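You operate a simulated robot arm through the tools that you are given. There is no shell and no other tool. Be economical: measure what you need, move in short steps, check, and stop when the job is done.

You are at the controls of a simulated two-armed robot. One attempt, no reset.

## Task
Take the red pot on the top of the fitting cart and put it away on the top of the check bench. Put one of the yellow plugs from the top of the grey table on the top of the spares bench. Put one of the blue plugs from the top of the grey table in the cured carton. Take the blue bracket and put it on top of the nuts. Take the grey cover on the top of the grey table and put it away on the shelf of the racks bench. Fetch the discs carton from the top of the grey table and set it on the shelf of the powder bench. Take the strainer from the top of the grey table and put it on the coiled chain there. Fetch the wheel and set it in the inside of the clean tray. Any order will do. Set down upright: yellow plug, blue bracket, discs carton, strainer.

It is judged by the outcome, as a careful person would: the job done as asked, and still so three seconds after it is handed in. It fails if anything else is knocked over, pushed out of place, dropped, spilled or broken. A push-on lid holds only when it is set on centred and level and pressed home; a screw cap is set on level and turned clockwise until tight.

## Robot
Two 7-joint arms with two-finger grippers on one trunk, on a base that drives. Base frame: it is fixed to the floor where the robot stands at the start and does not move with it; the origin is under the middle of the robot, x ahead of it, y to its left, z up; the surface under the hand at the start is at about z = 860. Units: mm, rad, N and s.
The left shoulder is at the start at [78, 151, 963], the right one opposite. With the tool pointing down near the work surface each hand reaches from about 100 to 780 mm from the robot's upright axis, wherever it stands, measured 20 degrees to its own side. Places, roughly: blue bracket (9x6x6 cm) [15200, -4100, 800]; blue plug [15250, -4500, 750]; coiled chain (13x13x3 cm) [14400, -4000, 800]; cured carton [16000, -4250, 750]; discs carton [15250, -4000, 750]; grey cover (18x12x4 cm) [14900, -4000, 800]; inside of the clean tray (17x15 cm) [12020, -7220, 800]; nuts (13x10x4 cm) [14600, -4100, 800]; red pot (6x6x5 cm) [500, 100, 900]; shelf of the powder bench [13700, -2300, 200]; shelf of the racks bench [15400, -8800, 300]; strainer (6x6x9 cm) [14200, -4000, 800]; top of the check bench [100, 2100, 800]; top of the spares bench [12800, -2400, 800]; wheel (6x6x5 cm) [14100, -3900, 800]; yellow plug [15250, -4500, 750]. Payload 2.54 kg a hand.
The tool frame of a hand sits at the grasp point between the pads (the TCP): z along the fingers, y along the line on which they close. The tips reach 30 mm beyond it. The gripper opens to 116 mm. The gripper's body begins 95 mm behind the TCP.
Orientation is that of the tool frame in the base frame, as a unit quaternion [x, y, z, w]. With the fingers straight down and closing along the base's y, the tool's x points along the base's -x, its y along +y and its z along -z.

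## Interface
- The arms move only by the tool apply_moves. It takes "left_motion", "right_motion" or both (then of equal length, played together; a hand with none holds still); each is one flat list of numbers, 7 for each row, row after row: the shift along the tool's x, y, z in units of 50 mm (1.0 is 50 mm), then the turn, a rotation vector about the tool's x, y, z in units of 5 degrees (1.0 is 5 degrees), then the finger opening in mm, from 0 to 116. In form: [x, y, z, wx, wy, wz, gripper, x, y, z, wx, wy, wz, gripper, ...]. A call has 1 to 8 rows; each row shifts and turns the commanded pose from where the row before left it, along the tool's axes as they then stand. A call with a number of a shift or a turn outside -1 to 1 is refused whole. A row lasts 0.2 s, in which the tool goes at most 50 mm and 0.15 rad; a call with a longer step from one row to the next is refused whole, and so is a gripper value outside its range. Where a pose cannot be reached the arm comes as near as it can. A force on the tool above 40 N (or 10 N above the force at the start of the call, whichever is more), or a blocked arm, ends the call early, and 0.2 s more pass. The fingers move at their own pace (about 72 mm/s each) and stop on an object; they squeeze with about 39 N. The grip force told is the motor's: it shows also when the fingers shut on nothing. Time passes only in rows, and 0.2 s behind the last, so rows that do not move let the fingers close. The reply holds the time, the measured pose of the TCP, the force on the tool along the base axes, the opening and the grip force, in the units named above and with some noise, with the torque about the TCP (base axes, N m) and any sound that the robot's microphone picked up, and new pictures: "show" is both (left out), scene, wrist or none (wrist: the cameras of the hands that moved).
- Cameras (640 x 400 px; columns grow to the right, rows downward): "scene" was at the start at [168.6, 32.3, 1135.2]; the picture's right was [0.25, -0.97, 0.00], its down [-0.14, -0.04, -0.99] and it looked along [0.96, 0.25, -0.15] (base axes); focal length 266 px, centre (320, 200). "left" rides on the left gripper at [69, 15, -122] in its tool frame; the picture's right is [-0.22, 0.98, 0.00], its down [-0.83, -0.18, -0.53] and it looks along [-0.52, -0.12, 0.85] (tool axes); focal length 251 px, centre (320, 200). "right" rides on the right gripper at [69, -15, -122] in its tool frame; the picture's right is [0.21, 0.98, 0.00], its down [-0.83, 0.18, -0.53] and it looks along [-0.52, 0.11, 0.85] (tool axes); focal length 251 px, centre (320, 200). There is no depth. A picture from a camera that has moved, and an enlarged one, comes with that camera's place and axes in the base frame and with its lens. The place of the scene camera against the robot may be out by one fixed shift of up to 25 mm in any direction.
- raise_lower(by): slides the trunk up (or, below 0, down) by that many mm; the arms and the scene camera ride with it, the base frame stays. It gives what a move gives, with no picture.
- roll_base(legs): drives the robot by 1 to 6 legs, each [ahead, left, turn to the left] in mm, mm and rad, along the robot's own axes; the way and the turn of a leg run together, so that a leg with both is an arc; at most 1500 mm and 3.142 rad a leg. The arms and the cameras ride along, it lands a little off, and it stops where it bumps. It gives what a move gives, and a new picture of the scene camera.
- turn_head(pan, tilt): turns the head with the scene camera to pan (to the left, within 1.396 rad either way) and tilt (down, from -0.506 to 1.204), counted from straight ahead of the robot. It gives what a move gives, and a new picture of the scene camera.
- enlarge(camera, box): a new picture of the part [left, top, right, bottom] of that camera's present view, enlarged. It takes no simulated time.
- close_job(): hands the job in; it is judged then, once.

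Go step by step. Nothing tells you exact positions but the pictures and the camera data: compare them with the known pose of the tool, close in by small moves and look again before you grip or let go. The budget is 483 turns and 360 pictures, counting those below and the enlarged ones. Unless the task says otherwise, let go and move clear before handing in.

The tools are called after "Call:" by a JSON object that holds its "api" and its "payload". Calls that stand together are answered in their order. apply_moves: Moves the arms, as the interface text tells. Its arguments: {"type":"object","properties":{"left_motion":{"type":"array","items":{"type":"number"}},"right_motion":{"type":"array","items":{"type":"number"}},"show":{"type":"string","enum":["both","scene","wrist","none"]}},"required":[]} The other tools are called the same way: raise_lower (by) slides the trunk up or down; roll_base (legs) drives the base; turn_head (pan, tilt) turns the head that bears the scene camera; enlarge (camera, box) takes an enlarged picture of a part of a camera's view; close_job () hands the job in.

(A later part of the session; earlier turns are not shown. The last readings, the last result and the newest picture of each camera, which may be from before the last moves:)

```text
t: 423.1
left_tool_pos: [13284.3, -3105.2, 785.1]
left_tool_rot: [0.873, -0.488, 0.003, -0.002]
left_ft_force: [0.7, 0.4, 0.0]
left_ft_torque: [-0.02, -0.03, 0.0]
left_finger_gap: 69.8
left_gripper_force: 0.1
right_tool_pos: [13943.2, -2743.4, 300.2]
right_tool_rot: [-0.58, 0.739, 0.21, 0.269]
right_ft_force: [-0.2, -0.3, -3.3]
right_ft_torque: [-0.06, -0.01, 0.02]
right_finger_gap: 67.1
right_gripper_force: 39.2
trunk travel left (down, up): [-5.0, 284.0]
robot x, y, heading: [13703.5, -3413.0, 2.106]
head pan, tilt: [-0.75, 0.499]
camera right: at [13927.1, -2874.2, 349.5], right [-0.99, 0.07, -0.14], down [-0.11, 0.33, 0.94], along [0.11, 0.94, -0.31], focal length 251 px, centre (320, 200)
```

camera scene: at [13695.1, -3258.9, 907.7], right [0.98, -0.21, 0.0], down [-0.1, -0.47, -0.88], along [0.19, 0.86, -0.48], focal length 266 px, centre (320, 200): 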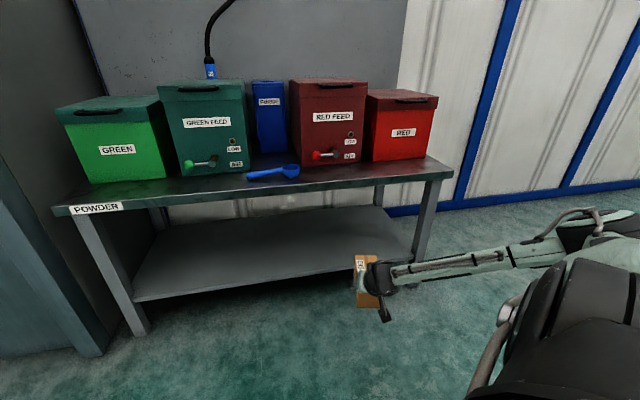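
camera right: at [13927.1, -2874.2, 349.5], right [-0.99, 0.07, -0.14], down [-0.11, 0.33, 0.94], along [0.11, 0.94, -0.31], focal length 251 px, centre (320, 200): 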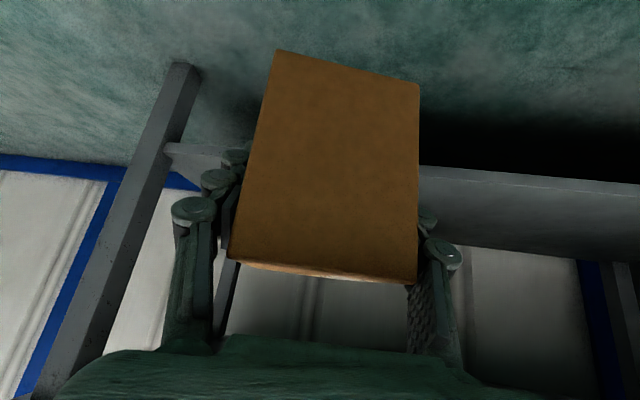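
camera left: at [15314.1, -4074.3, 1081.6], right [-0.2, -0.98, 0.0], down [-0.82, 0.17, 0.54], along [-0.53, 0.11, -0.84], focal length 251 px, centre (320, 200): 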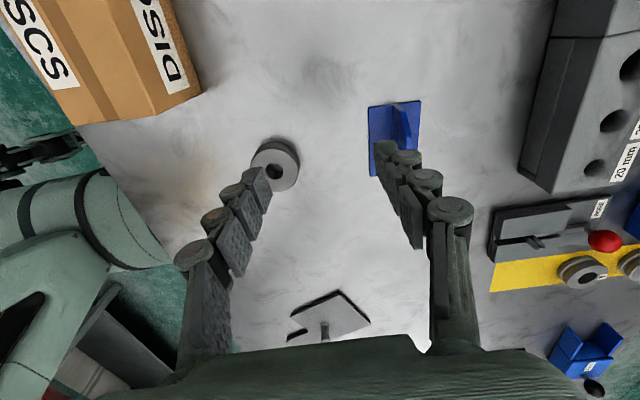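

The base touched the table leg behind. I move toward the bench first and then finish the turn.

Call:
{"api": "roll_base", "payload": {"legs": [[86, -51, 0], [0, 0, 0.25]]}}

Call:
{"api": "apply_moves", "payload": {"right_motion": [0, 0, 0, 0, 0, 0, 40], "show": "wrist"}}

```text
t: 425.1
left_tool_pos: [13220.1, -3116.1, 785.6]
left_tool_rot: [0.926, -0.377, 0.001, -0.003]
left_ft_force: [0.6, -0.4, -0.4]
left_ft_torque: [0.02, 0.02, -0.02]
left_finger_gap: 70.1
left_gripper_force: 0.0
right_tool_pos: [13770.0, -2603.9, 298.9]
right_tool_rot: [0.668, -0.662, -0.241, -0.241]
right_ft_force: [0.5, 0.5, -3.4]
right_ft_torque: [-0.05, -0.01, -0.01]
right_finger_gap: 67.5
right_gripper_force: 39.0
trunk travel left (down, up): [-5.0, 284.0]
robot x, y, heading: [13702.2, -3311.4, 2.356]
head pan, tilt: [-0.75, 0.499]
camera scene: at [13659.7, -3166.7, 907.7], right [1.0, 0.03, 0.0], down [0.02, -0.48, -0.88], along [-0.03, 0.88, -0.48], focal length 266 px, centre (320, 200)
```

scene: 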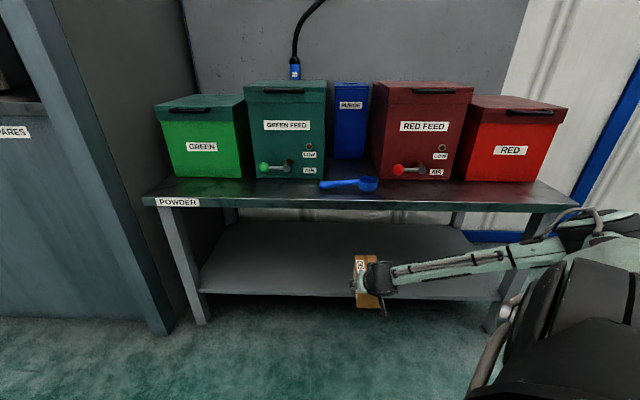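

```text
t: 425.5
left_tool_pos: [13220.2, -3116.5, 785.3]
left_tool_rot: [0.926, -0.377, 0.001, -0.004]
left_ft_force: [0.7, -0.6, 1.0]
left_ft_torque: [-0.01, 0.03, 0.0]
left_finger_gap: 69.9
left_gripper_force: 0.0
right_tool_pos: [13769.5, -2604.1, 300.4]
right_tool_rot: [0.668, -0.662, -0.24, -0.241]
right_ft_force: [-0.2, -0.5, -4.3]
right_ft_torque: [-0.04, 0.02, 0.0]
right_finger_gap: 67.1
right_gripper_force: 38.9
trunk travel left (down, up): [-5.0, 284.0]
robot x, y, heading: [13701.2, -3316.8, 2.354]
head pan, tilt: [-0.75, 0.499]
camera right: at [13787.5, -2735.2, 349.1], right [-0.97, -0.17, -0.14], down [-0.19, 0.29, 0.94], along [-0.12, 0.94, -0.32], focal length 251 px, centre (320, 200)
```

right: 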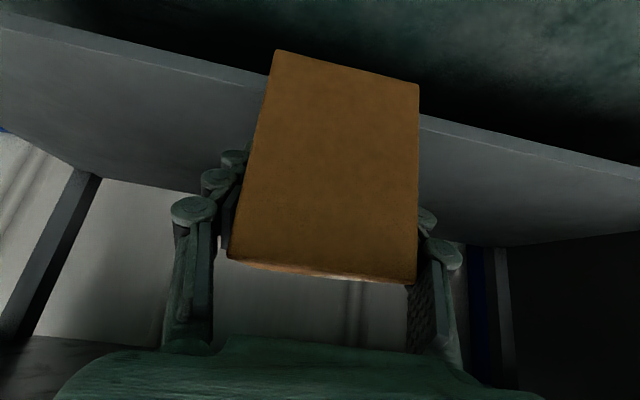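

Tool now points straight into the shelf. I drive in by 128 mm and look.

Call:
{"api": "roll_base", "payload": {"legs": [[91, -90, 0]]}}

Call:
{"api": "apply_moves", "payload": {"right_motion": [0.35, 0, 0.42, 0, 0, 0, 40, 0.25, 0, 0.3, 0, 0, 0, 40], "show": "both"}}

```text
t: 427.1
left_tool_pos: [13220.2, -2989.6, 785.5]
left_tool_rot: [0.926, -0.377, 0.001, -0.003]
left_ft_force: [-1.0, -0.5, -0.6]
left_ft_torque: [-0.04, 0.03, 0.02]
left_finger_gap: 69.9
left_gripper_force: 0.0
right_tool_pos: [13770.1, -2477.0, 300.4]
right_tool_rot: [0.668, -0.662, -0.241, -0.241]
right_ft_force: [-0.3, -0.2, -3.6]
right_ft_torque: [-0.06, 0.0, -0.01]
right_finger_gap: 67.3
right_gripper_force: 39.0
trunk travel left (down, up): [-5.0, 284.0]
robot x, y, heading: [13697.9, -3188.5, 2.356]
head pan, tilt: [-0.75, 0.499]
camera scene: at [13659.1, -3039.4, 907.7], right [1.0, 0.03, 0.0], down [0.02, -0.48, -0.88], along [-0.03, 0.88, -0.48], focal length 266 px, centre (320, 200)
```

scene: 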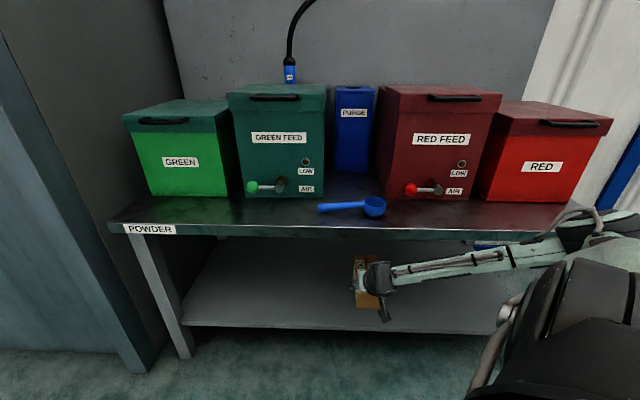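

```text
t: 427.6
left_tool_pos: [13220.1, -2988.3, 786.1]
left_tool_rot: [0.926, -0.377, 0.001, -0.004]
left_ft_force: [-0.5, 0.6, -0.6]
left_ft_torque: [0.04, -0.01, -0.04]
left_finger_gap: 69.9
left_gripper_force: 0.0
right_tool_pos: [13769.0, -2476.9, 251.7]
right_tool_rot: [0.668, -0.662, -0.241, -0.242]
right_ft_force: [-0.3, 1.0, -3.5]
right_ft_torque: [-0.12, 0.04, 0.02]
right_finger_gap: 67.4
right_gripper_force: 39.0
trunk travel left (down, up): [-5.0, 284.0]
robot x, y, heading: [13696.9, -3186.6, 2.355]
head pan, tilt: [-0.75, 0.499]
camera scene: at [13659.1, -3039.4, 907.7], right [1.0, 0.03, 0.0], down [0.02, -0.48, -0.88], along [-0.03, 0.88, -0.48], focal length 266 px, centre (320, 200)
camera right: at [13786.5, -2607.6, 302.3], right [-0.97, -0.17, -0.14], down [-0.19, 0.29, 0.94], along [-0.12, 0.94, -0.31], focal length 251 px, centre (320, 200)
```

scene: 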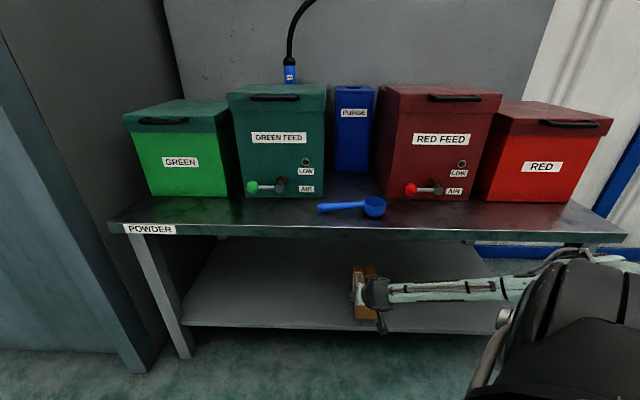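
right: 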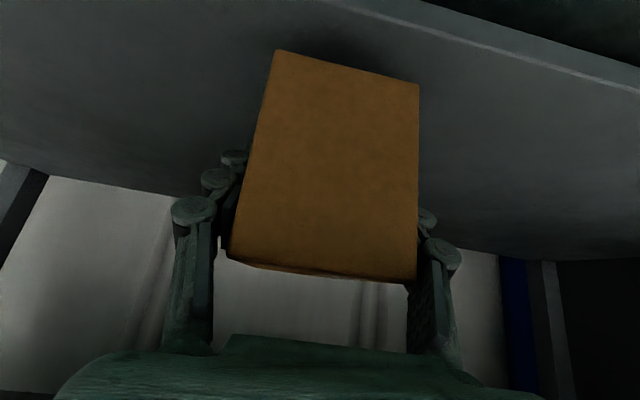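

Over the shelf. I lower in small steps until contact.

Call:
{"api": "apply_moves", "payload": {"right_motion": [0.1, 0, 0.123, 0, 0, 0, 40, 0.1, 0, 0.123, 0, 0, 0, 40, 0.05, 0, 0.061, 0, 0, 0, 40, 0.04, 0, 0.05, 0, 0, 0, 40, 0.04, 0, 0.05, 0, 0, 0, 40], "show": "none"}}

```text
t: 428.9
left_tool_pos: [13220.4, -2988.9, 784.5]
left_tool_rot: [0.926, -0.377, 0.001, -0.003]
left_ft_force: [-0.4, 0.3, 0.1]
left_ft_torque: [0.01, 0.0, -0.01]
left_finger_gap: 69.8
left_gripper_force: 0.1
right_tool_pos: [13769.0, -2476.0, 226.7]
right_tool_rot: [0.668, -0.662, -0.241, -0.241]
right_ft_force: [0.2, -0.5, -4.3]
right_ft_torque: [-0.1, 0.02, -0.03]
right_finger_gap: 67.3
right_gripper_force: 39.1
trunk travel left (down, up): [-5.0, 284.0]
robot x, y, heading: [13699.6, -3186.8, 2.356]
head pan, tilt: [-0.75, 0.499]
```

Call:
{"api": "apply_moves", "payload": {"right_motion": [0.04, 0, 0.05, 0, 0, 0, 40, 0.04, 0, 0.05, 0, 0, 0, 40, 0.04, 0, 0.05, 0, 0, 0, 40, 0.04, 0, 0.05, 0, 0, 0, 40], "show": "none"}}

```text
t: 429.9
left_tool_pos: [13220.1, -2990.9, 785.4]
left_tool_rot: [0.926, -0.377, 0.001, -0.006]
left_ft_force: [0.0, 0.6, -0.9]
left_ft_torque: [0.01, -0.02, 0.02]
left_finger_gap: 70.1
left_gripper_force: 0.1
right_tool_pos: [13767.9, -2472.5, 220.1]
right_tool_rot: [0.667, -0.66, -0.246, -0.244]
right_ft_force: [0.3, -1.0, 28.1]
right_ft_torque: [0.48, -0.01, -0.15]
right_finger_gap: 67.5
right_gripper_force: 38.6
trunk travel left (down, up): [-5.0, 284.0]
robot x, y, heading: [13702.9, -3187.4, 2.354]
head pan, tilt: [-0.75, 0.499]
```

Contact. I ease off, open and withdraw along the tool axis.

Call:
{"api": "apply_moves", "payload": {"right_motion": [-0.03, 0, -0.037, 0, 0, 0, 40, 0, 0, 0, 0, 0, 0, 95, 0, 0, 0, 0, 0, 0, 95, 0, 0, -0.6, 0, 0, 0, 95, 0, 0, -0.8, 0, 0, 0, 95, 0, 0, -0.8, 0, 0, 0, 95, 0, 0, -0.8, 0, 0, 0, 95], "show": "both"}}

```text
t: 431.4
left_tool_pos: [13220.9, -2988.1, 784.3]
left_tool_rot: [0.926, -0.377, 0.001, -0.003]
left_ft_force: [-0.2, 0.0, 0.3]
left_ft_torque: [-0.03, 0.02, -0.03]
left_finger_gap: 70.1
left_gripper_force: 0.0
right_tool_pos: [13769.6, -2574.8, 334.1]
right_tool_rot: [0.668, -0.661, -0.241, -0.241]
right_ft_force: [-0.7, 0.2, -0.4]
right_ft_torque: [0.0, 0.01, 0.05]
right_finger_gap: 95.2
right_gripper_force: 0.0
trunk travel left (down, up): [-5.0, 284.0]
robot x, y, heading: [13698.8, -3189.7, 2.355]
head pan, tilt: [-0.75, 0.499]
camera scene: at [13659.1, -3039.6, 907.7], right [1.0, 0.03, 0.0], down [0.02, -0.48, -0.88], along [-0.03, 0.88, -0.48], focal length 266 px, centre (320, 200)
camera right: at [13787.5, -2704.2, 383.3], right [-0.97, -0.17, -0.14], down [-0.19, 0.29, 0.94], along [-0.12, 0.94, -0.31], focal length 251 px, centre (320, 200)
```

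scene: 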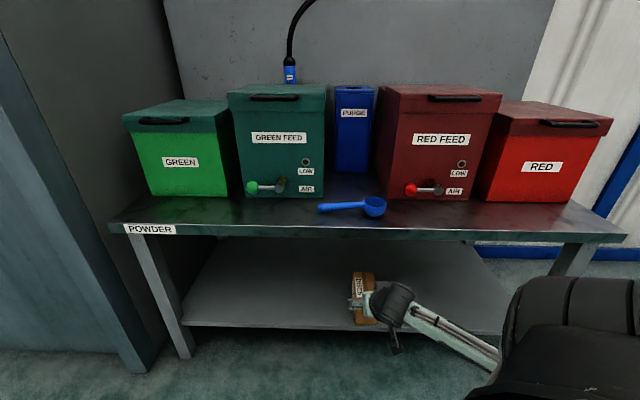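
right: 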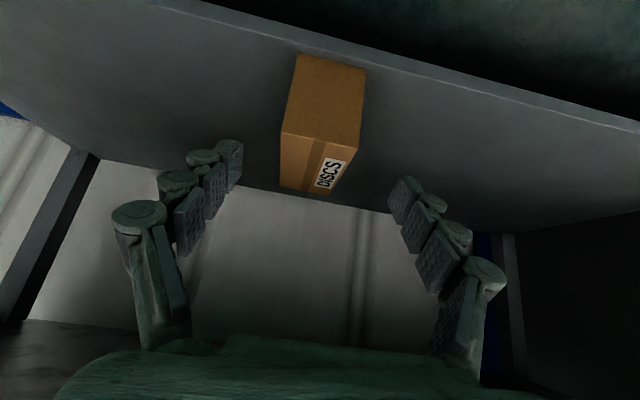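

The carton stands on the powder bench shelf. I back off, raise the trunk, and bring the right hand's azimuth back to straight ahead, keeping the tilt for the cover.

Call:
{"api": "roll_base", "payload": {"legs": [[-57, 57, 0]]}}

Call:
{"api": "raise_lower", "payload": {"by": 270}}

Call:
{"api": "apply_moves", "payload": {"right_motion": [-0.5, 0, -0.6, -0.643, 0, -0.766, 95, -0.5, 0, -0.6, -0.643, 0, -0.766, 95, -0.5, 0, -0.6, -0.643, 0, -0.766, 95, -0.5, 0, -0.6, -0.643, 0, -0.766, 95, -0.5, 0, -0.6, -0.643, 0, -0.766, 95, -0.5, 0, -0.6, -0.643, 0, -0.766, 95, -0.5, 0, -0.6, -0.643, 0, -0.766, 95, -0.5, 0, -0.6, -0.643, 0, -0.766, 95], "show": "scene"}}

```text
t: 432.7
left_tool_pos: [13220.0, -3070.4, 785.6]
left_tool_rot: [0.926, -0.377, 0.002, -0.003]
left_ft_force: [0.5, -0.1, 0.1]
left_ft_torque: [-0.01, -0.01, -0.02]
left_finger_gap: 70.1
left_gripper_force: 0.2
right_tool_pos: [13769.7, -2652.6, 333.6]
right_tool_rot: [0.667, -0.662, -0.241, -0.241]
right_ft_force: [-0.5, 0.5, -0.1]
right_ft_torque: [-0.02, 0.0, -0.01]
right_finger_gap: 95.0
right_gripper_force: 0.0
trunk travel left (down, up): [-5.0, 284.0]
robot x, y, heading: [13697.2, -3264.0, 2.362]
head pan, tilt: [-0.75, 0.499]
camera scene: at [13659.1, -3120.3, 907.8], right [1.0, 0.03, 0.0], down [0.02, -0.48, -0.88], along [-0.03, 0.88, -0.48], focal length 266 px, centre (320, 200)
```

scene: 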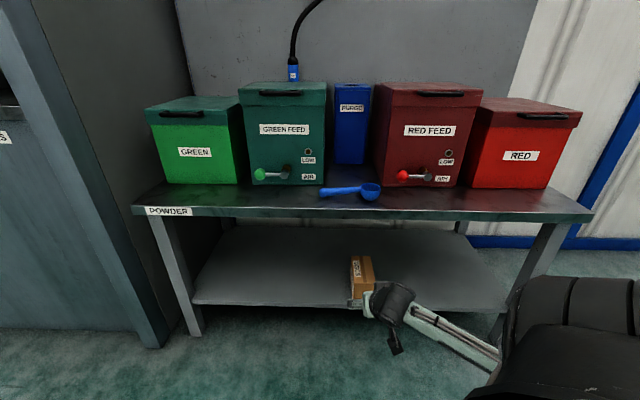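

```text
t: 435.4
left_tool_pos: [13221.0, -3068.5, 1055.3]
left_tool_rot: [0.926, -0.377, 0.001, -0.003]
left_ft_force: [-0.4, 0.6, -0.3]
left_ft_torque: [-0.01, 0.01, 0.03]
left_finger_gap: 70.0
left_gripper_force: 0.0
right_tool_pos: [13770.3, -2654.3, 603.5]
right_tool_rot: [0.668, -0.661, -0.242, -0.241]
right_ft_force: [-0.5, -0.4, -1.4]
right_ft_torque: [-0.01, 0.01, -0.02]
right_finger_gap: 94.8
right_gripper_force: 0.1
trunk travel left (down, up): [-275.0, 14.0]
robot x, y, heading: [13695.3, -3269.7, 2.356]
head pan, tilt: [-0.75, 0.499]
```

```text
t: 437.2
left_tool_pos: [13220.0, -3069.4, 1054.6]
left_tool_rot: [0.926, -0.378, 0.001, -0.003]
left_ft_force: [0.4, 0.1, -0.6]
left_ft_torque: [0.01, 0.0, -0.01]
left_finger_gap: 69.9
left_gripper_force: 0.1
right_tool_pos: [13768.3, -2654.9, 915.9]
right_tool_rot: [0.855, -0.393, -0.308, -0.143]
right_ft_force: [-0.1, 0.1, 0.2]
right_ft_torque: [0.01, 0.02, -0.03]
right_finger_gap: 95.3
right_gripper_force: 0.2
trunk travel left (down, up): [-275.0, 14.0]
robot x, y, heading: [13696.6, -3269.5, 2.358]
head pan, tilt: [-0.75, 0.499]
camera scene: at [13659.0, -3120.4, 1177.7], right [1.0, 0.03, 0.0], down [0.02, -0.48, -0.88], along [-0.03, 0.88, -0.48], focal length 266 px, centre (320, 200)
```

scene: 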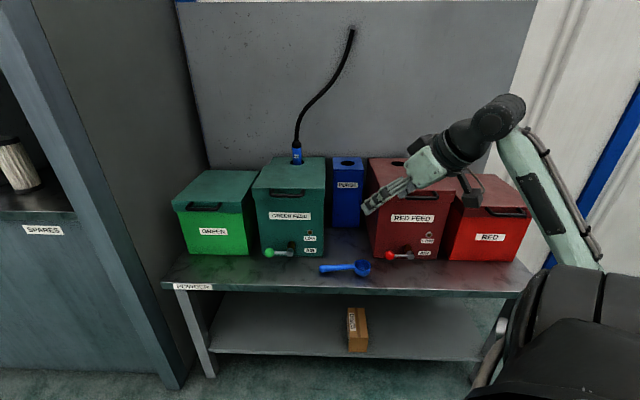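

I bring the right hand to the centre, turn to the table and go to the wheel.

Call:
{"api": "apply_moves", "payload": {"right_motion": [0, 0.8, -0.2, 0, 0, 0, 60, 0, 0.8, -0.2, 0, 0, 0, 60, 0, 0.8, -0.2, 0, 0, 0, 60, 0, 0.8, -0.2, 0, 0, 0, 60, 0, 0.8, -0.2, 0, 0, 0, 60, 0, 0.8, -0.2, 0, 0, 0, 60], "show": "none"}}

Call:
{"api": "roll_base", "payload": {"legs": [[0, 0, 2.356], [0, 260, 0], [140, 0, 0]]}}

Call:
{"api": "turn_head", "payload": {"pan": 0.2, "tilt": 0.7}}

```text
t: 438.6
left_tool_pos: [13218.3, -3070.0, 1055.2]
left_tool_rot: [0.927, -0.376, 0.002, -0.003]
left_ft_force: [-0.4, -0.8, 0.0]
left_ft_torque: [0.01, 0.01, 0.01]
left_finger_gap: 69.9
left_gripper_force: 0.1
right_tool_pos: [13598.6, -2765.3, 999.3]
right_tool_rot: [0.854, -0.395, -0.308, -0.142]
right_ft_force: [0.1, 1.2, 0.0]
right_ft_torque: [0.04, 0.0, -0.02]
right_finger_gap: 59.8
right_gripper_force: 0.1
right hand out of reach, approached as far as the arm can: row 2, 3, 4, 5, 6
trunk travel left (down, up): [-275.0, 14.0]
robot x, y, heading: [13699.3, -3267.7, 2.358]
head pan, tilt: [-0.75, 0.499]
```

```text
t: 448.4
left_tool_pos: [14160.0, -3888.6, 1055.6]
left_tool_rot: [0.703, 0.712, -0.002, -0.003]
left_ft_force: [-0.5, -1.0, 0.6]
left_ft_torque: [0.04, 0.0, -0.05]
left_finger_gap: 69.9
left_gripper_force: 0.0
right_tool_pos: [13675.0, -3836.1, 1000.1]
right_tool_rot: [0.691, 0.638, -0.249, 0.229]
right_ft_force: [-0.2, -0.8, -0.1]
right_ft_torque: [0.04, -0.01, 0.01]
right_finger_gap: 60.0
right_gripper_force: 0.1
trunk travel left (down, up): [-275.0, 14.0]
robot x, y, heading: [13962.0, -3409.2, -1.571]
head pan, tilt: [-0.75, 0.499]
camera scene: at [13909.8, -3534.2, 1177.6], right [-0.73, 0.68, 0.0], down [0.33, 0.35, -0.88], along [-0.6, -0.64, -0.48], focal length 266 px, centre (320, 200)
```

scene: 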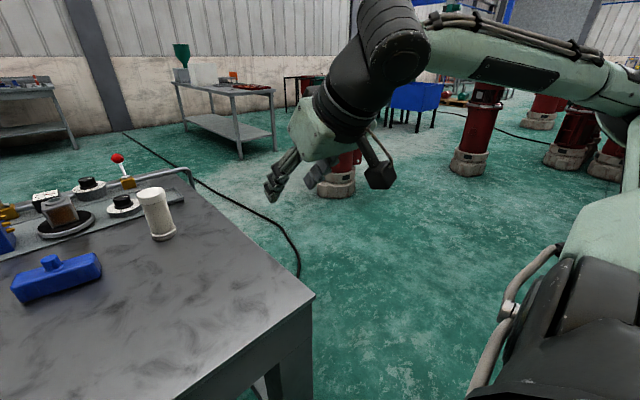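

```text
t: 449.6
left_tool_pos: [14159.8, -3887.0, 1055.4]
left_tool_rot: [0.703, 0.711, -0.003, -0.003]
left_ft_force: [0.4, 0.0, -0.1]
left_ft_torque: [-0.03, 0.0, 0.0]
left_finger_gap: 69.7
left_gripper_force: 0.1
right_tool_pos: [13674.7, -3835.0, 999.5]
right_tool_rot: [0.691, 0.638, -0.25, 0.23]
right_ft_force: [-0.6, 0.6, 0.1]
right_ft_torque: [0.01, -0.01, 0.0]
right_finger_gap: 59.8
right_gripper_force: 0.1
trunk travel left (down, up): [-275.0, 14.0]
robot x, y, heading: [13959.9, -3408.3, -1.574]
head pan, tilt: [0.201, 0.7]
camera scene: at [13988.7, -3550.3, 1160.1], right [-0.98, -0.2, 0.0], down [-0.13, 0.63, -0.77], along [0.15, -0.75, -0.64], focal length 266 px, centre (320, 200)
```

scene: 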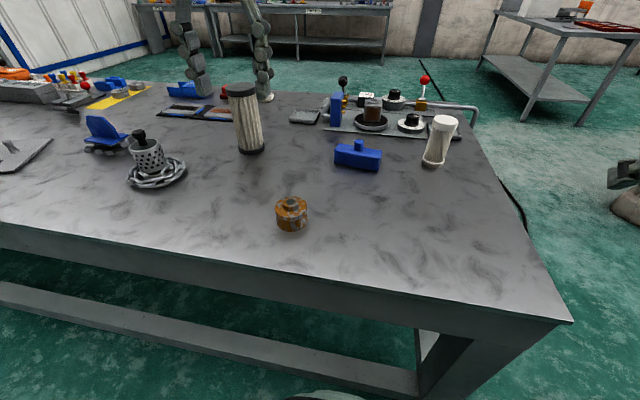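

Everything still stands. I move the left hand over the wheel.

Call:
{"api": "apply_moves", "payload": {"left_motion": [0.15, -0.35, 0.7, 0, 0, 0, 100, 0.15, -0.35, 0.7, 0, 0, 0, 100, 0.1, -0.3, 0.7, 0, 0, 0, 100], "show": "wrist"}}

```text
t: 450.4
left_tool_pos: [14107.9, -3866.8, 950.3]
left_tool_rot: [0.703, 0.711, -0.003, -0.003]
left_ft_force: [-0.1, -0.3, 0.3]
left_ft_torque: [0.02, 0.03, -0.05]
left_finger_gap: 99.9
left_gripper_force: 0.0
right_tool_pos: [13674.9, -3835.3, 999.1]
right_tool_rot: [0.691, 0.638, -0.25, 0.23]
right_ft_force: [-0.7, -0.2, -0.5]
right_ft_torque: [0.01, -0.03, 0.0]
right_finger_gap: 60.0
right_gripper_force: 0.1
trunk travel left (down, up): [-275.0, 14.0]
robot x, y, heading: [13963.1, -3406.5, -1.564]
head pan, tilt: [0.201, 0.7]
camera left: at [14122.7, -3798.0, 1070.9], right [0.98, -0.2, -0.01], down [-0.17, -0.83, 0.53], along [-0.11, -0.52, -0.84], focal length 251 px, centre (320, 200)
```

left: 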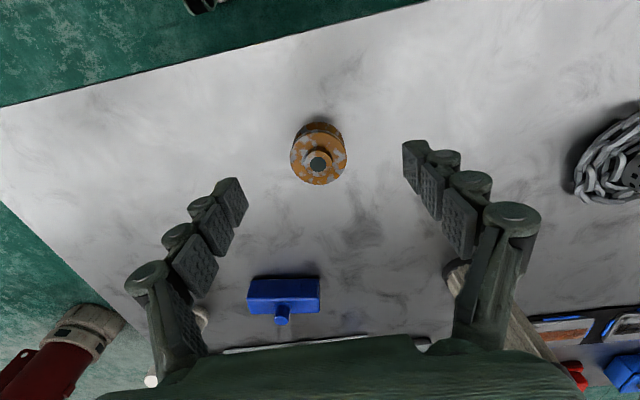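

Call:
{"api": "apply_moves", "payload": {"left_motion": [-0.46, -0.12, 0.4, 0, 0, 0, 100, 0, 0, 0.9, 0, 0, 0, 100], "show": "wrist"}}

```text
t: 451.1
left_tool_pos: [14102.5, -3891.1, 884.7]
left_tool_rot: [0.702, 0.712, -0.004, -0.003]
left_ft_force: [-0.1, 0.1, 0.3]
left_ft_torque: [0.0, 0.0, -0.01]
left_finger_gap: 99.9
left_gripper_force: 0.0
right_tool_pos: [13674.4, -3835.2, 999.0]
right_tool_rot: [0.691, 0.638, -0.25, 0.23]
right_ft_force: [-0.2, -0.2, 0.1]
right_ft_torque: [-0.01, 0.01, -0.01]
right_finger_gap: 59.9
right_gripper_force: 0.1
trunk travel left (down, up): [-275.0, 14.0]
robot x, y, heading: [13960.8, -3405.7, -1.573]
head pan, tilt: [0.201, 0.7]
camera left: at [14117.2, -3821.5, 1006.1], right [0.98, -0.2, -0.01], down [-0.17, -0.83, 0.54], along [-0.12, -0.52, -0.84], focal length 251 px, centre (320, 200)
```

left: 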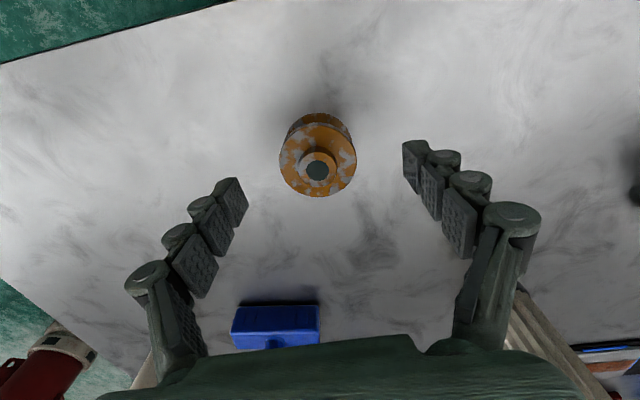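

Aligned. Descend and grip.

Call:
{"api": "apply_moves", "payload": {"left_motion": [0, 0, 0.6, 0, 0, 0, 90, 0, 0, 0.46, 0, 0, 0, 90, 0, 0, 0, 0, 0, 0, 30, 0, 0, 0, 0, 0, 0, 30, 0, 0, 0, 0, 0, 0, 30, 0, 0, -0.4, 0, 0, 0, 30, 0, 0, -0.9, 0, 0, 0, 30, 0, 0, -0.9, 0, 0, 0, 30], "show": "wrist"}}

```text
t: 452.9
left_tool_pos: [14103.0, -3890.9, 943.0]
left_tool_rot: [0.702, 0.712, -0.002, -0.003]
left_ft_force: [0.7, 0.1, -5.4]
left_ft_torque: [0.01, -0.02, -0.03]
left_finger_gap: 57.1
left_gripper_force: 39.2
right_tool_pos: [13673.8, -3835.2, 999.1]
right_tool_rot: [0.691, 0.638, -0.249, 0.229]
right_ft_force: [-0.4, -0.9, -0.2]
right_ft_torque: [-0.03, 0.02, 0.0]
right_finger_gap: 59.8
right_gripper_force: 0.1
trunk travel left (down, up): [-275.0, 14.0]
robot x, y, heading: [13958.4, -3409.4, -1.569]
head pan, tilt: [0.201, 0.7]
camera left: at [14117.1, -3821.1, 1064.1], right [0.98, -0.2, -0.01], down [-0.17, -0.83, 0.53], along [-0.11, -0.52, -0.85], focal length 251 px, centre (320, 200)
```

left: 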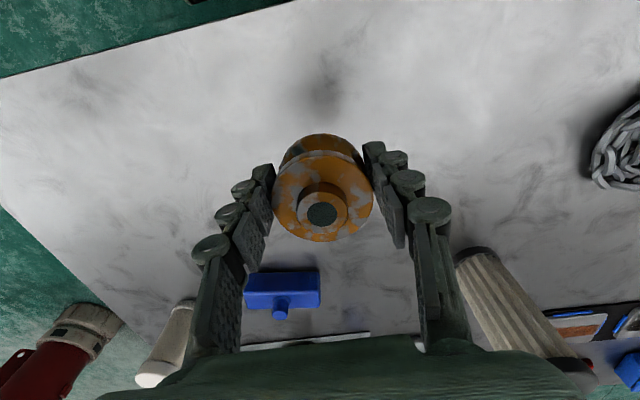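

The wheel is held. I raise it, bring it in, and slide to the grey cover.

Call:
{"api": "apply_moves", "payload": {"left_motion": [0.3, 0, -0.9, 0, 0, 0, 30, 0.3, 0, -0.9, 0, 0, 0, 30, 0.3, 0, -0.9, 0, 0, 0, 30], "show": "none"}}

Call:
{"api": "roll_base", "payload": {"legs": [[0, 600, 0], [0, 560, 0]]}}

Call:
{"api": "turn_head", "payload": {"pan": -0.3, "tilt": 0.75}}

Call:
{"api": "apply_moves", "payload": {"right_motion": [0, 0, 0, 0, 0, 0, 60], "show": "wrist"}}

```text
t: 453.6
left_tool_pos: [14103.4, -3844.7, 1078.8]
left_tool_rot: [0.703, 0.711, -0.002, -0.003]
left_ft_force: [-0.9, -0.1, -5.5]
left_ft_torque: [0.05, 0.01, -0.01]
left_finger_gap: 57.2
left_gripper_force: 39.0
right_tool_pos: [13674.7, -3834.7, 999.2]
right_tool_rot: [0.691, 0.638, -0.25, 0.23]
right_ft_force: [0.0, -0.5, -0.4]
right_ft_torque: [0.02, 0.02, -0.04]
right_finger_gap: 59.7
right_gripper_force: 0.1
trunk travel left (down, up): [-275.0, 14.0]
robot x, y, heading: [13962.7, -3410.3, -1.574]
head pan, tilt: [0.201, 0.7]
```

```text
t: 465.4
left_tool_pos: [15261.7, -3846.0, 1078.5]
left_tool_rot: [0.703, 0.711, -0.002, -0.003]
left_ft_force: [0.7, -0.3, -5.3]
left_ft_torque: [0.04, -0.05, 0.03]
left_finger_gap: 56.7
left_gripper_force: 39.7
right_tool_pos: [14833.2, -3836.4, 998.5]
right_tool_rot: [0.691, 0.638, -0.25, 0.23]
right_ft_force: [-0.2, 0.0, -0.4]
right_ft_torque: [-0.02, 0.01, -0.02]
right_finger_gap: 60.2
right_gripper_force: 0.0
trunk travel left (down, up): [-275.0, 14.0]
robot x, y, heading: [15117.4, -3408.0, -1.566]
head pan, tilt: [0.201, 0.7]
camera scene: at [15147.3, -3551.0, 1160.0], right [-0.98, -0.2, 0.0], down [-0.13, 0.63, -0.76], along [0.15, -0.75, -0.64], focal length 266 px, centre (320, 200)
```

scene: 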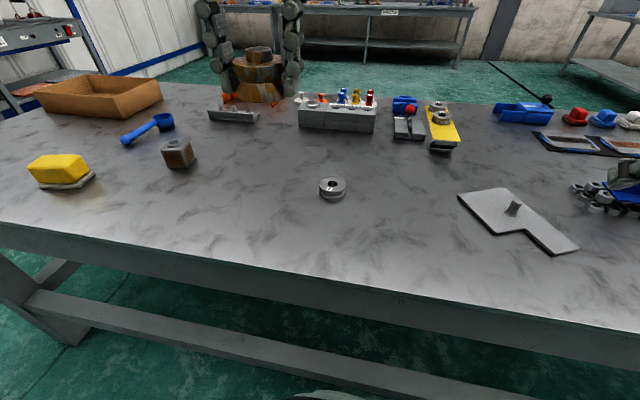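

```text
t: 466.3
left_tool_pos: [15261.0, -3846.3, 1078.6]
left_tool_rot: [0.703, 0.711, -0.002, -0.003]
left_ft_force: [1.2, 1.2, -5.4]
left_ft_torque: [0.04, -0.02, 0.02]
left_finger_gap: 57.1
left_gripper_force: 38.8
right_tool_pos: [14833.1, -3836.7, 998.8]
right_tool_rot: [0.691, 0.638, -0.249, 0.229]
right_ft_force: [0.1, 0.5, 0.3]
right_ft_torque: [-0.01, -0.03, -0.01]
right_finger_gap: 59.9
right_gripper_force: 0.1
trunk travel left (down, up): [-275.0, 14.0]
robot x, y, heading: [15121.9, -3404.6, -1.573]
head pan, tilt: [-0.3, 0.75]
camera scene: at [15105.8, -3546.9, 1155.7], right [-0.96, 0.29, 0.0], down [0.2, 0.65, -0.73], along [-0.22, -0.7, -0.68], focal length 266 px, centre (320, 200)
```

scene: 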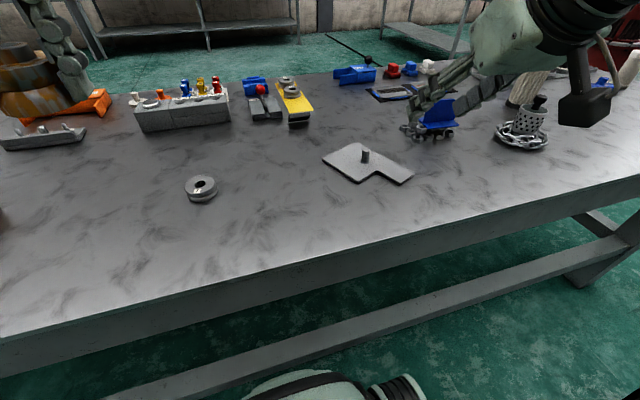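

```text
t: 466.7
left_tool_pos: [15260.7, -3846.6, 1078.9]
left_tool_rot: [0.703, 0.711, -0.002, -0.003]
left_ft_force: [1.2, 0.1, -6.1]
left_ft_torque: [0.07, 0.01, -0.03]
left_finger_gap: 57.1
left_gripper_force: 38.6
right_tool_pos: [14833.9, -3836.5, 999.9]
right_tool_rot: [0.691, 0.638, -0.25, 0.23]
right_ft_force: [0.3, 0.2, -0.2]
right_ft_torque: [-0.01, 0.01, 0.0]
right_finger_gap: 60.0
right_gripper_force: 0.1
trunk travel left (down, up): [-275.0, 14.0]
robot x, y, heading: [15120.4, -3409.8, -1.573]
head pan, tilt: [-0.3, 0.75]
camera right: at [14830.4, -3704.5, 1048.9], right [0.99, 0.09, -0.14], down [0.16, -0.31, 0.94], along [0.04, -0.95, -0.32], focal length 251 px, centre (320, 200)
```

right: 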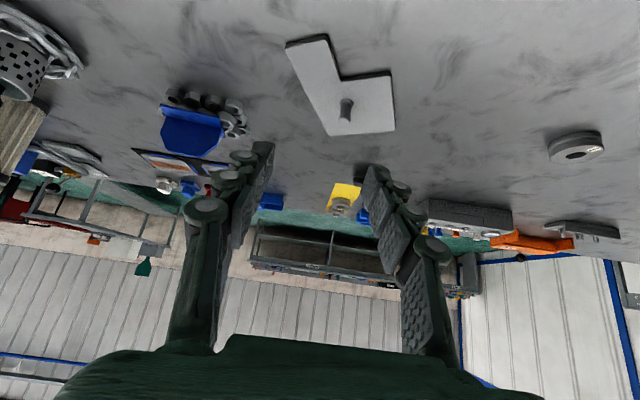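

The cover's post is at about [14859, −3988]. I approach it with the tilted right hand.

Call:
{"api": "apply_moves", "payload": {"right_motion": [-0.02, 0.247, 0.74, 0, 0, 0, 60, -0.02, 0.247, 0.74, 0, 0, 0, 60, -0.02, 0.247, 0.74, 0, 0, 0, 60], "show": "both"}}

```text
t: 467.5
left_tool_pos: [15261.5, -3847.4, 1077.1]
left_tool_rot: [0.703, 0.712, -0.003, -0.004]
left_ft_force: [-0.5, -0.8, -5.2]
left_ft_torque: [0.04, -0.05, -0.02]
left_finger_gap: 56.9
left_gripper_force: 39.0
right_tool_pos: [14864.0, -3913.0, 916.1]
right_tool_rot: [0.691, 0.639, -0.249, 0.229]
right_ft_force: [-0.6, -0.1, 0.1]
right_ft_torque: [-0.01, -0.01, 0.01]
right_finger_gap: 59.7
right_gripper_force: 0.0
trunk travel left (down, up): [-275.0, 14.0]
robot x, y, heading: [15117.5, -3409.2, -1.569]
head pan, tilt: [-0.3, 0.75]
camera scene: at [15106.0, -3547.5, 1155.6], right [-0.96, 0.3, 0.0], down [0.2, 0.65, -0.73], along [-0.22, -0.7, -0.68], focal length 266 px, centre (320, 200)
camera right: at [14861.1, -3781.3, 964.5], right [0.99, 0.09, -0.14], down [0.16, -0.31, 0.94], along [0.04, -0.95, -0.32], focal length 251 px, centre (320, 200)
```

scene: 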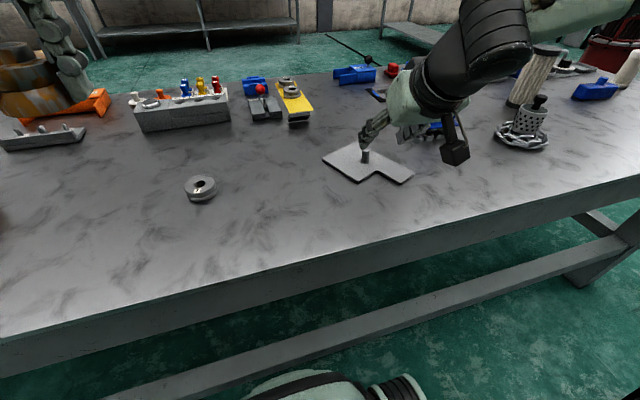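
right: 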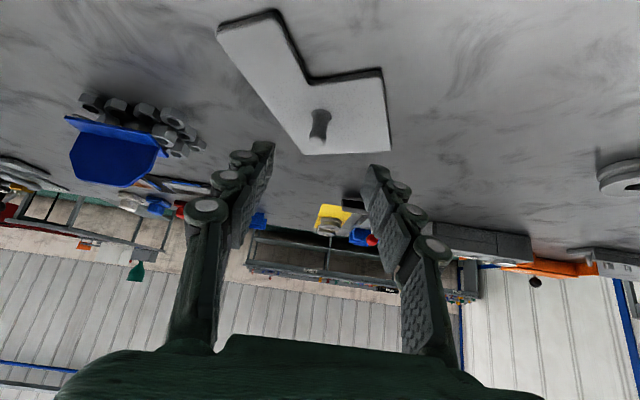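

Call:
{"api": "apply_moves", "payload": {"right_motion": [-0.02, 0, 0.8, 0, 0, 0, 50, -0.02, 0, 0.8, 0, 0, 0, 50, -0.01, 0.02, 0.4, 0, 0, 0, 50], "show": "both"}}

Call:
{"api": "enlarge", "payload": {"camera": "scene", "box": [310, 110, 430, 200]}}

```text
t: 468.3
left_tool_pos: [15260.9, -3846.5, 1078.3]
left_tool_rot: [0.703, 0.712, -0.002, -0.003]
left_ft_force: [0.0, 0.1, -5.2]
left_ft_torque: [0.03, 0.0, 0.01]
left_finger_gap: 56.6
left_gripper_force: 38.6
right_tool_pos: [14861.0, -3978.4, 838.8]
right_tool_rot: [0.691, 0.638, -0.25, 0.23]
right_ft_force: [-0.2, 0.3, -0.1]
right_ft_torque: [-0.01, 0.01, 0.01]
right_finger_gap: 50.0
right_gripper_force: 0.0
trunk travel left (down, up): [-275.0, 14.0]
robot x, y, heading: [15120.7, -3414.2, -1.572]
head pan, tilt: [-0.3, 0.75]
camera scene: at [15105.7, -3547.1, 1155.7], right [-0.96, 0.3, 0.0], down [0.2, 0.65, -0.73], along [-0.22, -0.7, -0.68], focal length 266 px, centre (320, 200)
camera right: at [14857.3, -3846.7, 889.1], right [0.99, 0.09, -0.14], down [0.16, -0.31, 0.94], along [0.04, -0.95, -0.32], focal length 251 px, centre (320, 200)
```

scene: 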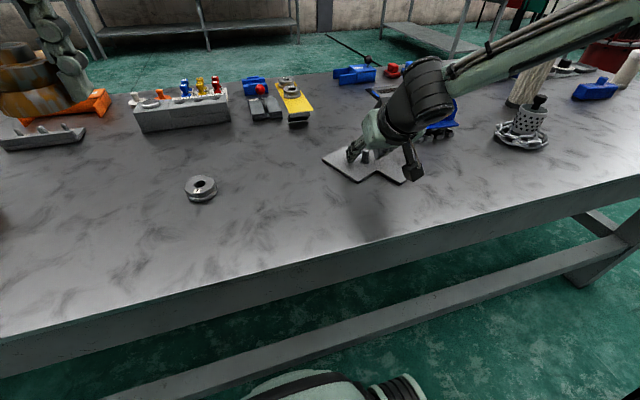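
right: 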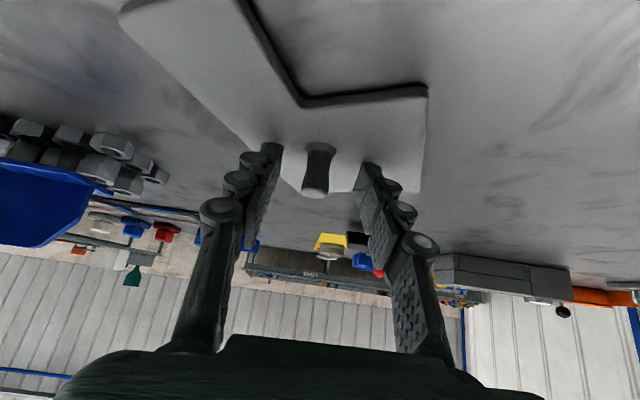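

```text
4.44 times, centred on (370, 155) of scene
camera zoom: at [15105.7, -3547.1, 1155.7], right [-0.96, 0.3, 0.0], down [0.2, 0.65, -0.73], along [-0.22, -0.7, -0.68], focal length 1180 px, centre (98, 400)
```

zoom: 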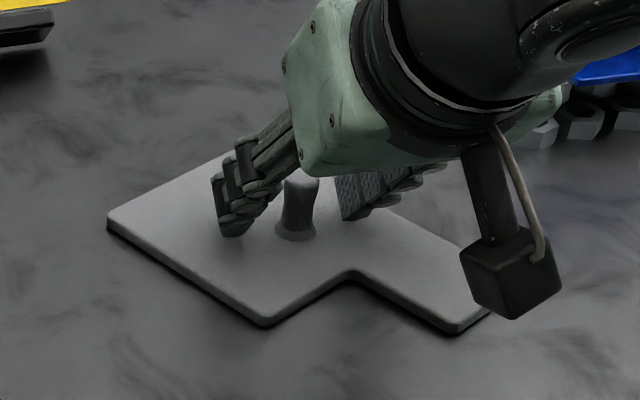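

The fingers straddle the post. I close and lift a little.

Call:
{"api": "apply_moves", "payload": {"right_motion": [0, 0, 0, 0, 0, 0, 5, 0, 0, 0, 0, 0, 0, 5, 0, 0, 0, 0, 0, 0, 5, -0.25, 0, -0.31, 0, 0, 0, 5, -0.25, 0, -0.31, 0, 0, 0, 5], "show": "both"}}

Call:
{"api": "enlarge", "payload": {"camera": "scene", "box": [310, 100, 450, 200]}}

```text
t: 469.5
left_tool_pos: [15262.0, -3845.0, 1077.3]
left_tool_rot: [0.703, 0.711, -0.002, -0.003]
left_ft_force: [-0.2, 0.4, -5.3]
left_ft_torque: [0.04, -0.01, -0.03]
left_finger_gap: 56.9
left_gripper_force: 38.8
right_tool_pos: [14860.6, -3977.2, 880.1]
right_tool_rot: [0.691, 0.639, -0.249, 0.23]
right_ft_force: [0.5, -0.4, -1.7]
right_ft_torque: [0.06, 0.0, 0.0]
right_finger_gap: 14.9
right_gripper_force: 39.6
trunk travel left (down, up): [-275.0, 14.0]
robot x, y, heading: [15119.9, -3411.4, -1.572]
head pan, tilt: [-0.3, 0.75]
camera scene: at [15105.8, -3546.8, 1155.7], right [-0.96, 0.3, 0.0], down [0.2, 0.65, -0.73], along [-0.22, -0.7, -0.68], focal length 266 px, centre (320, 200)
camera right: at [14857.1, -3845.0, 929.6], right [0.99, 0.09, -0.14], down [0.16, -0.31, 0.94], along [0.04, -0.95, -0.32], focal length 251 px, centre (320, 200)
```

scene: 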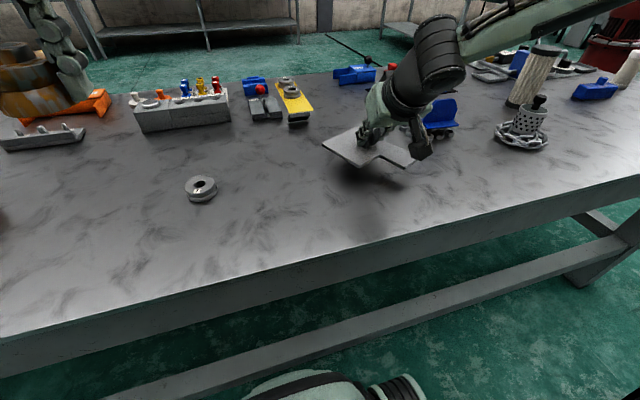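
right: 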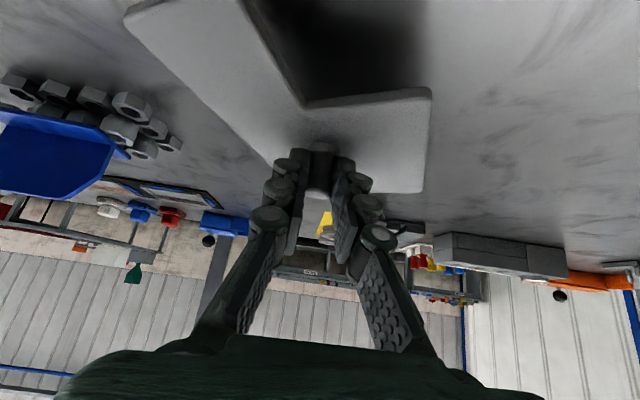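

```text
4.00 times, centred on (380, 150) of scene
camera zoom: at [15105.8, -3546.8, 1155.7], right [-0.96, 0.3, 0.0], down [0.2, 0.65, -0.73], along [-0.22, -0.7, -0.68], focal length 1062 px, centre (80, 400)
```

zoom: 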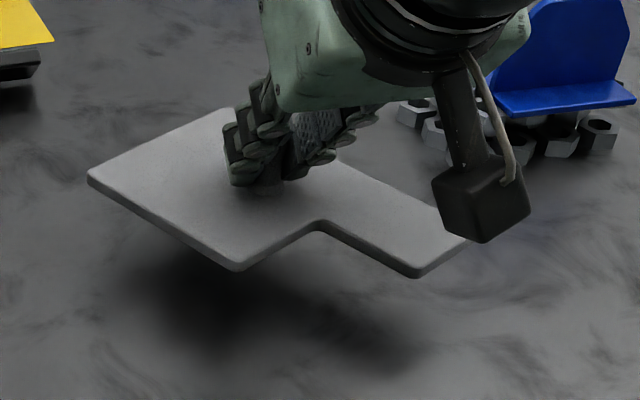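

The cover is held level by its post. I lift it, bring it in and back away for the trip to the racks bench.

Call:
{"api": "apply_moves", "payload": {"right_motion": [-0.5, 0, -0.62, 0, 0, 0, 5, -0.5, 0, -0.62, 0, 0, 0, 5, -0.5, 0, -0.62, 0, 0, 0, 5, 0.3, 0, -0.6, 0, 0, 0, 5, 0.4, 0, -0.5, 0, 0, 0, 5], "show": "none"}}

Call:
{"api": "roll_base", "payload": {"legs": [[-130, 0, 0], [0, 0, -1.571], [1150, 0, 0], [1150, 0, 0]]}}

Call:
{"api": "turn_head", "payload": {"pan": 0.6, "tilt": 0.2}}

```text
t: 470.7
left_tool_pos: [15261.3, -3845.2, 1078.8]
left_tool_rot: [0.703, 0.711, -0.003, -0.002]
left_ft_force: [0.5, 0.4, -5.1]
left_ft_torque: [0.06, 0.02, -0.01]
left_finger_gap: 57.0
left_gripper_force: 39.5
right_tool_pos: [14865.4, -3913.1, 1019.8]
right_tool_rot: [0.69, 0.639, -0.249, 0.23]
right_ft_force: [0.4, 0.7, -1.9]
right_ft_torque: [0.02, 0.01, 0.01]
right_finger_gap: 15.1
right_gripper_force: 39.3
trunk travel left (down, up): [-275.0, 14.0]
robot x, y, heading: [15117.5, -3407.4, -1.573]
head pan, tilt: [-0.3, 0.75]
```

```text
t: 486.8
left_tool_pos: [12384.2, -3408.0, 1077.7]
left_tool_rot: [1.0, 0.007, 0.002, -0.004]
left_ft_force: [-0.8, -0.2, -5.8]
left_ft_torque: [-0.01, -0.08, 0.0]
left_finger_gap: 56.9
left_gripper_force: 39.3
right_tool_pos: [12315.3, -3012.0, 1020.2]
right_tool_rot: [0.94, -0.037, -0.338, -0.014]
right_ft_force: [-0.5, -1.1, -1.5]
right_ft_torque: [-0.01, -0.07, 0.01]
right_finger_gap: 15.2
right_gripper_force: 39.0
trunk travel left (down, up): [-275.0, 14.0]
robot x, y, heading: [12820.3, -3268.9, -3.143]
head pan, tilt: [-0.3, 0.75]
camera scene: at [12685.0, -3231.4, 1155.7], right [0.29, 0.96, 0.0], down [0.65, -0.2, -0.73], along [-0.7, 0.22, -0.68], focal length 266 px, centre (320, 200)
```

scene: 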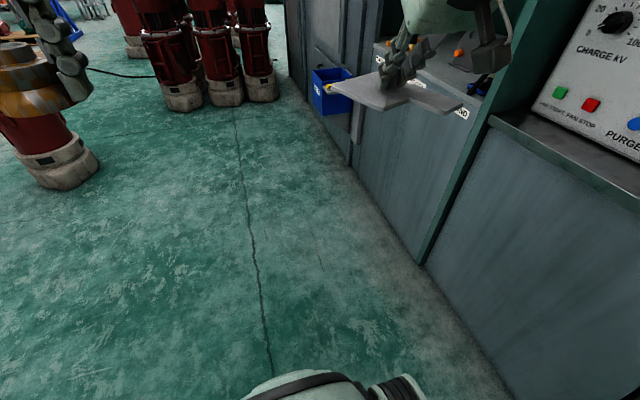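

```text
t: 488.0
left_tool_pos: [12383.4, -3408.1, 1078.2]
left_tool_rot: [1.0, 0.008, 0.0, -0.003]
left_ft_force: [0.0, 0.2, -5.3]
left_ft_torque: [0.0, 0.0, -0.02]
left_finger_gap: 56.7
left_gripper_force: 39.1
right_tool_pos: [12315.6, -3010.9, 1019.4]
right_tool_rot: [0.94, -0.037, -0.339, -0.014]
right_ft_force: [-0.2, 0.4, -1.8]
right_ft_torque: [0.02, -0.01, 0.02]
right_finger_gap: 15.0
right_gripper_force: 39.3
trunk travel left (down, up): [-275.0, 14.0]
robot x, y, heading: [12824.3, -3265.8, -3.141]
head pan, tilt: [0.6, 0.201]
camera scene: at [12687.5, -3308.5, 1205.3], right [-0.57, 0.82, 0.0], down [0.17, 0.11, -0.98], along [-0.81, -0.55, -0.2], focal length 266 px, centre (320, 200)
```

scene: 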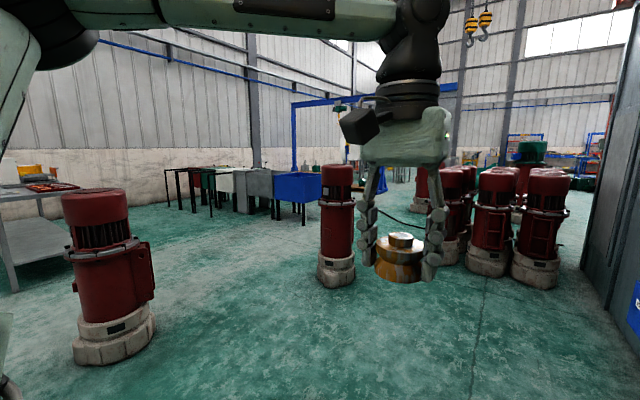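

I turn south and look along the way.

Call:
{"api": "roll_base", "payload": {"legs": [[0, 0, 1.571], [0, 110, 0]]}}

Call:
{"api": "turn_head", "payload": {"pan": 0.0, "tilt": 0.15}}

```text
t: 493.7
left_tool_pos: [13074.5, -3702.3, 1077.8]
left_tool_rot: [0.703, 0.711, -0.002, -0.003]
left_ft_force: [0.7, 0.4, -5.1]
left_ft_torque: [0.0, 0.03, -0.02]
left_finger_gap: 56.3
left_gripper_force: 39.7
right_tool_pos: [12679.4, -3770.2, 1021.0]
right_tool_rot: [0.691, 0.639, -0.25, 0.229]
right_ft_force: [-0.4, -0.9, -1.3]
right_ft_torque: [0.02, 0.03, -0.01]
right_finger_gap: 15.0
right_gripper_force: 39.3
trunk travel left (down, up): [-275.0, 14.0]
robot x, y, heading: [12936.1, -3263.5, -1.572]
head pan, tilt: [0.6, 0.201]
camera scene: at [12996.0, -3401.1, 1205.3], right [-0.83, -0.56, 0.0], down [-0.11, 0.17, -0.98], along [0.55, -0.81, -0.2], focal length 266 px, centre (320, 200)
```

scene: 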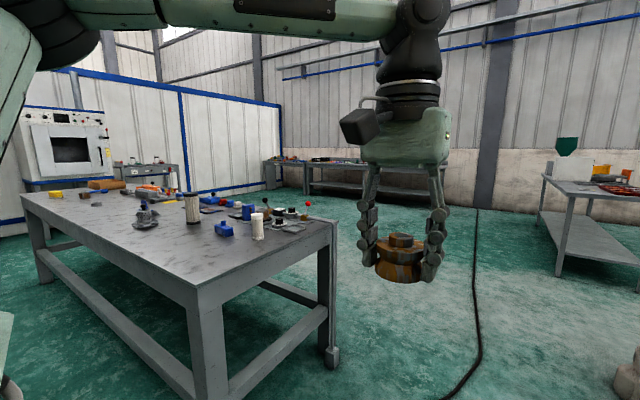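

```text
t: 494.7
left_tool_pos: [13074.0, -3702.6, 1078.7]
left_tool_rot: [0.702, 0.712, -0.002, -0.002]
left_ft_force: [-0.4, 0.0, -4.7]
left_ft_torque: [0.01, 0.06, -0.03]
left_finger_gap: 56.6
left_gripper_force: 39.0
right_tool_pos: [12678.7, -3770.3, 1019.9]
right_tool_rot: [0.69, 0.639, -0.249, 0.231]
right_ft_force: [-0.3, -0.2, -1.5]
right_ft_torque: [0.06, 0.01, 0.05]
right_finger_gap: 15.1
right_gripper_force: 38.5
trunk travel left (down, up): [-275.0, 14.0]
robot x, y, heading: [12929.3, -3262.3, -1.57]
head pan, tilt: [0.0, 0.15]
camera scene: at [12943.2, -3416.9, 1210.1], right [-1.0, 0.0, 0.0], down [0.0, 0.15, -0.99], along [0.0, -0.99, -0.15], focal length 266 px, centre (320, 200)
```

scene: 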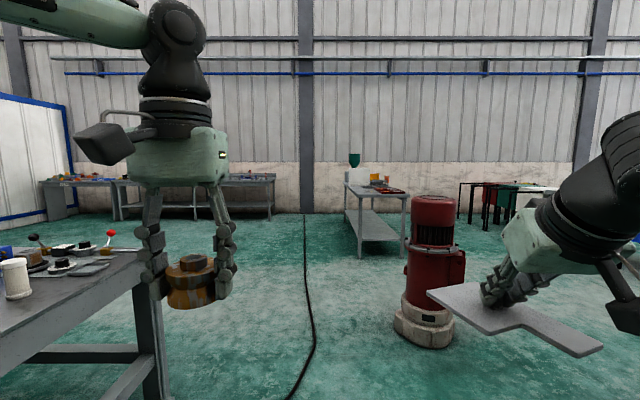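

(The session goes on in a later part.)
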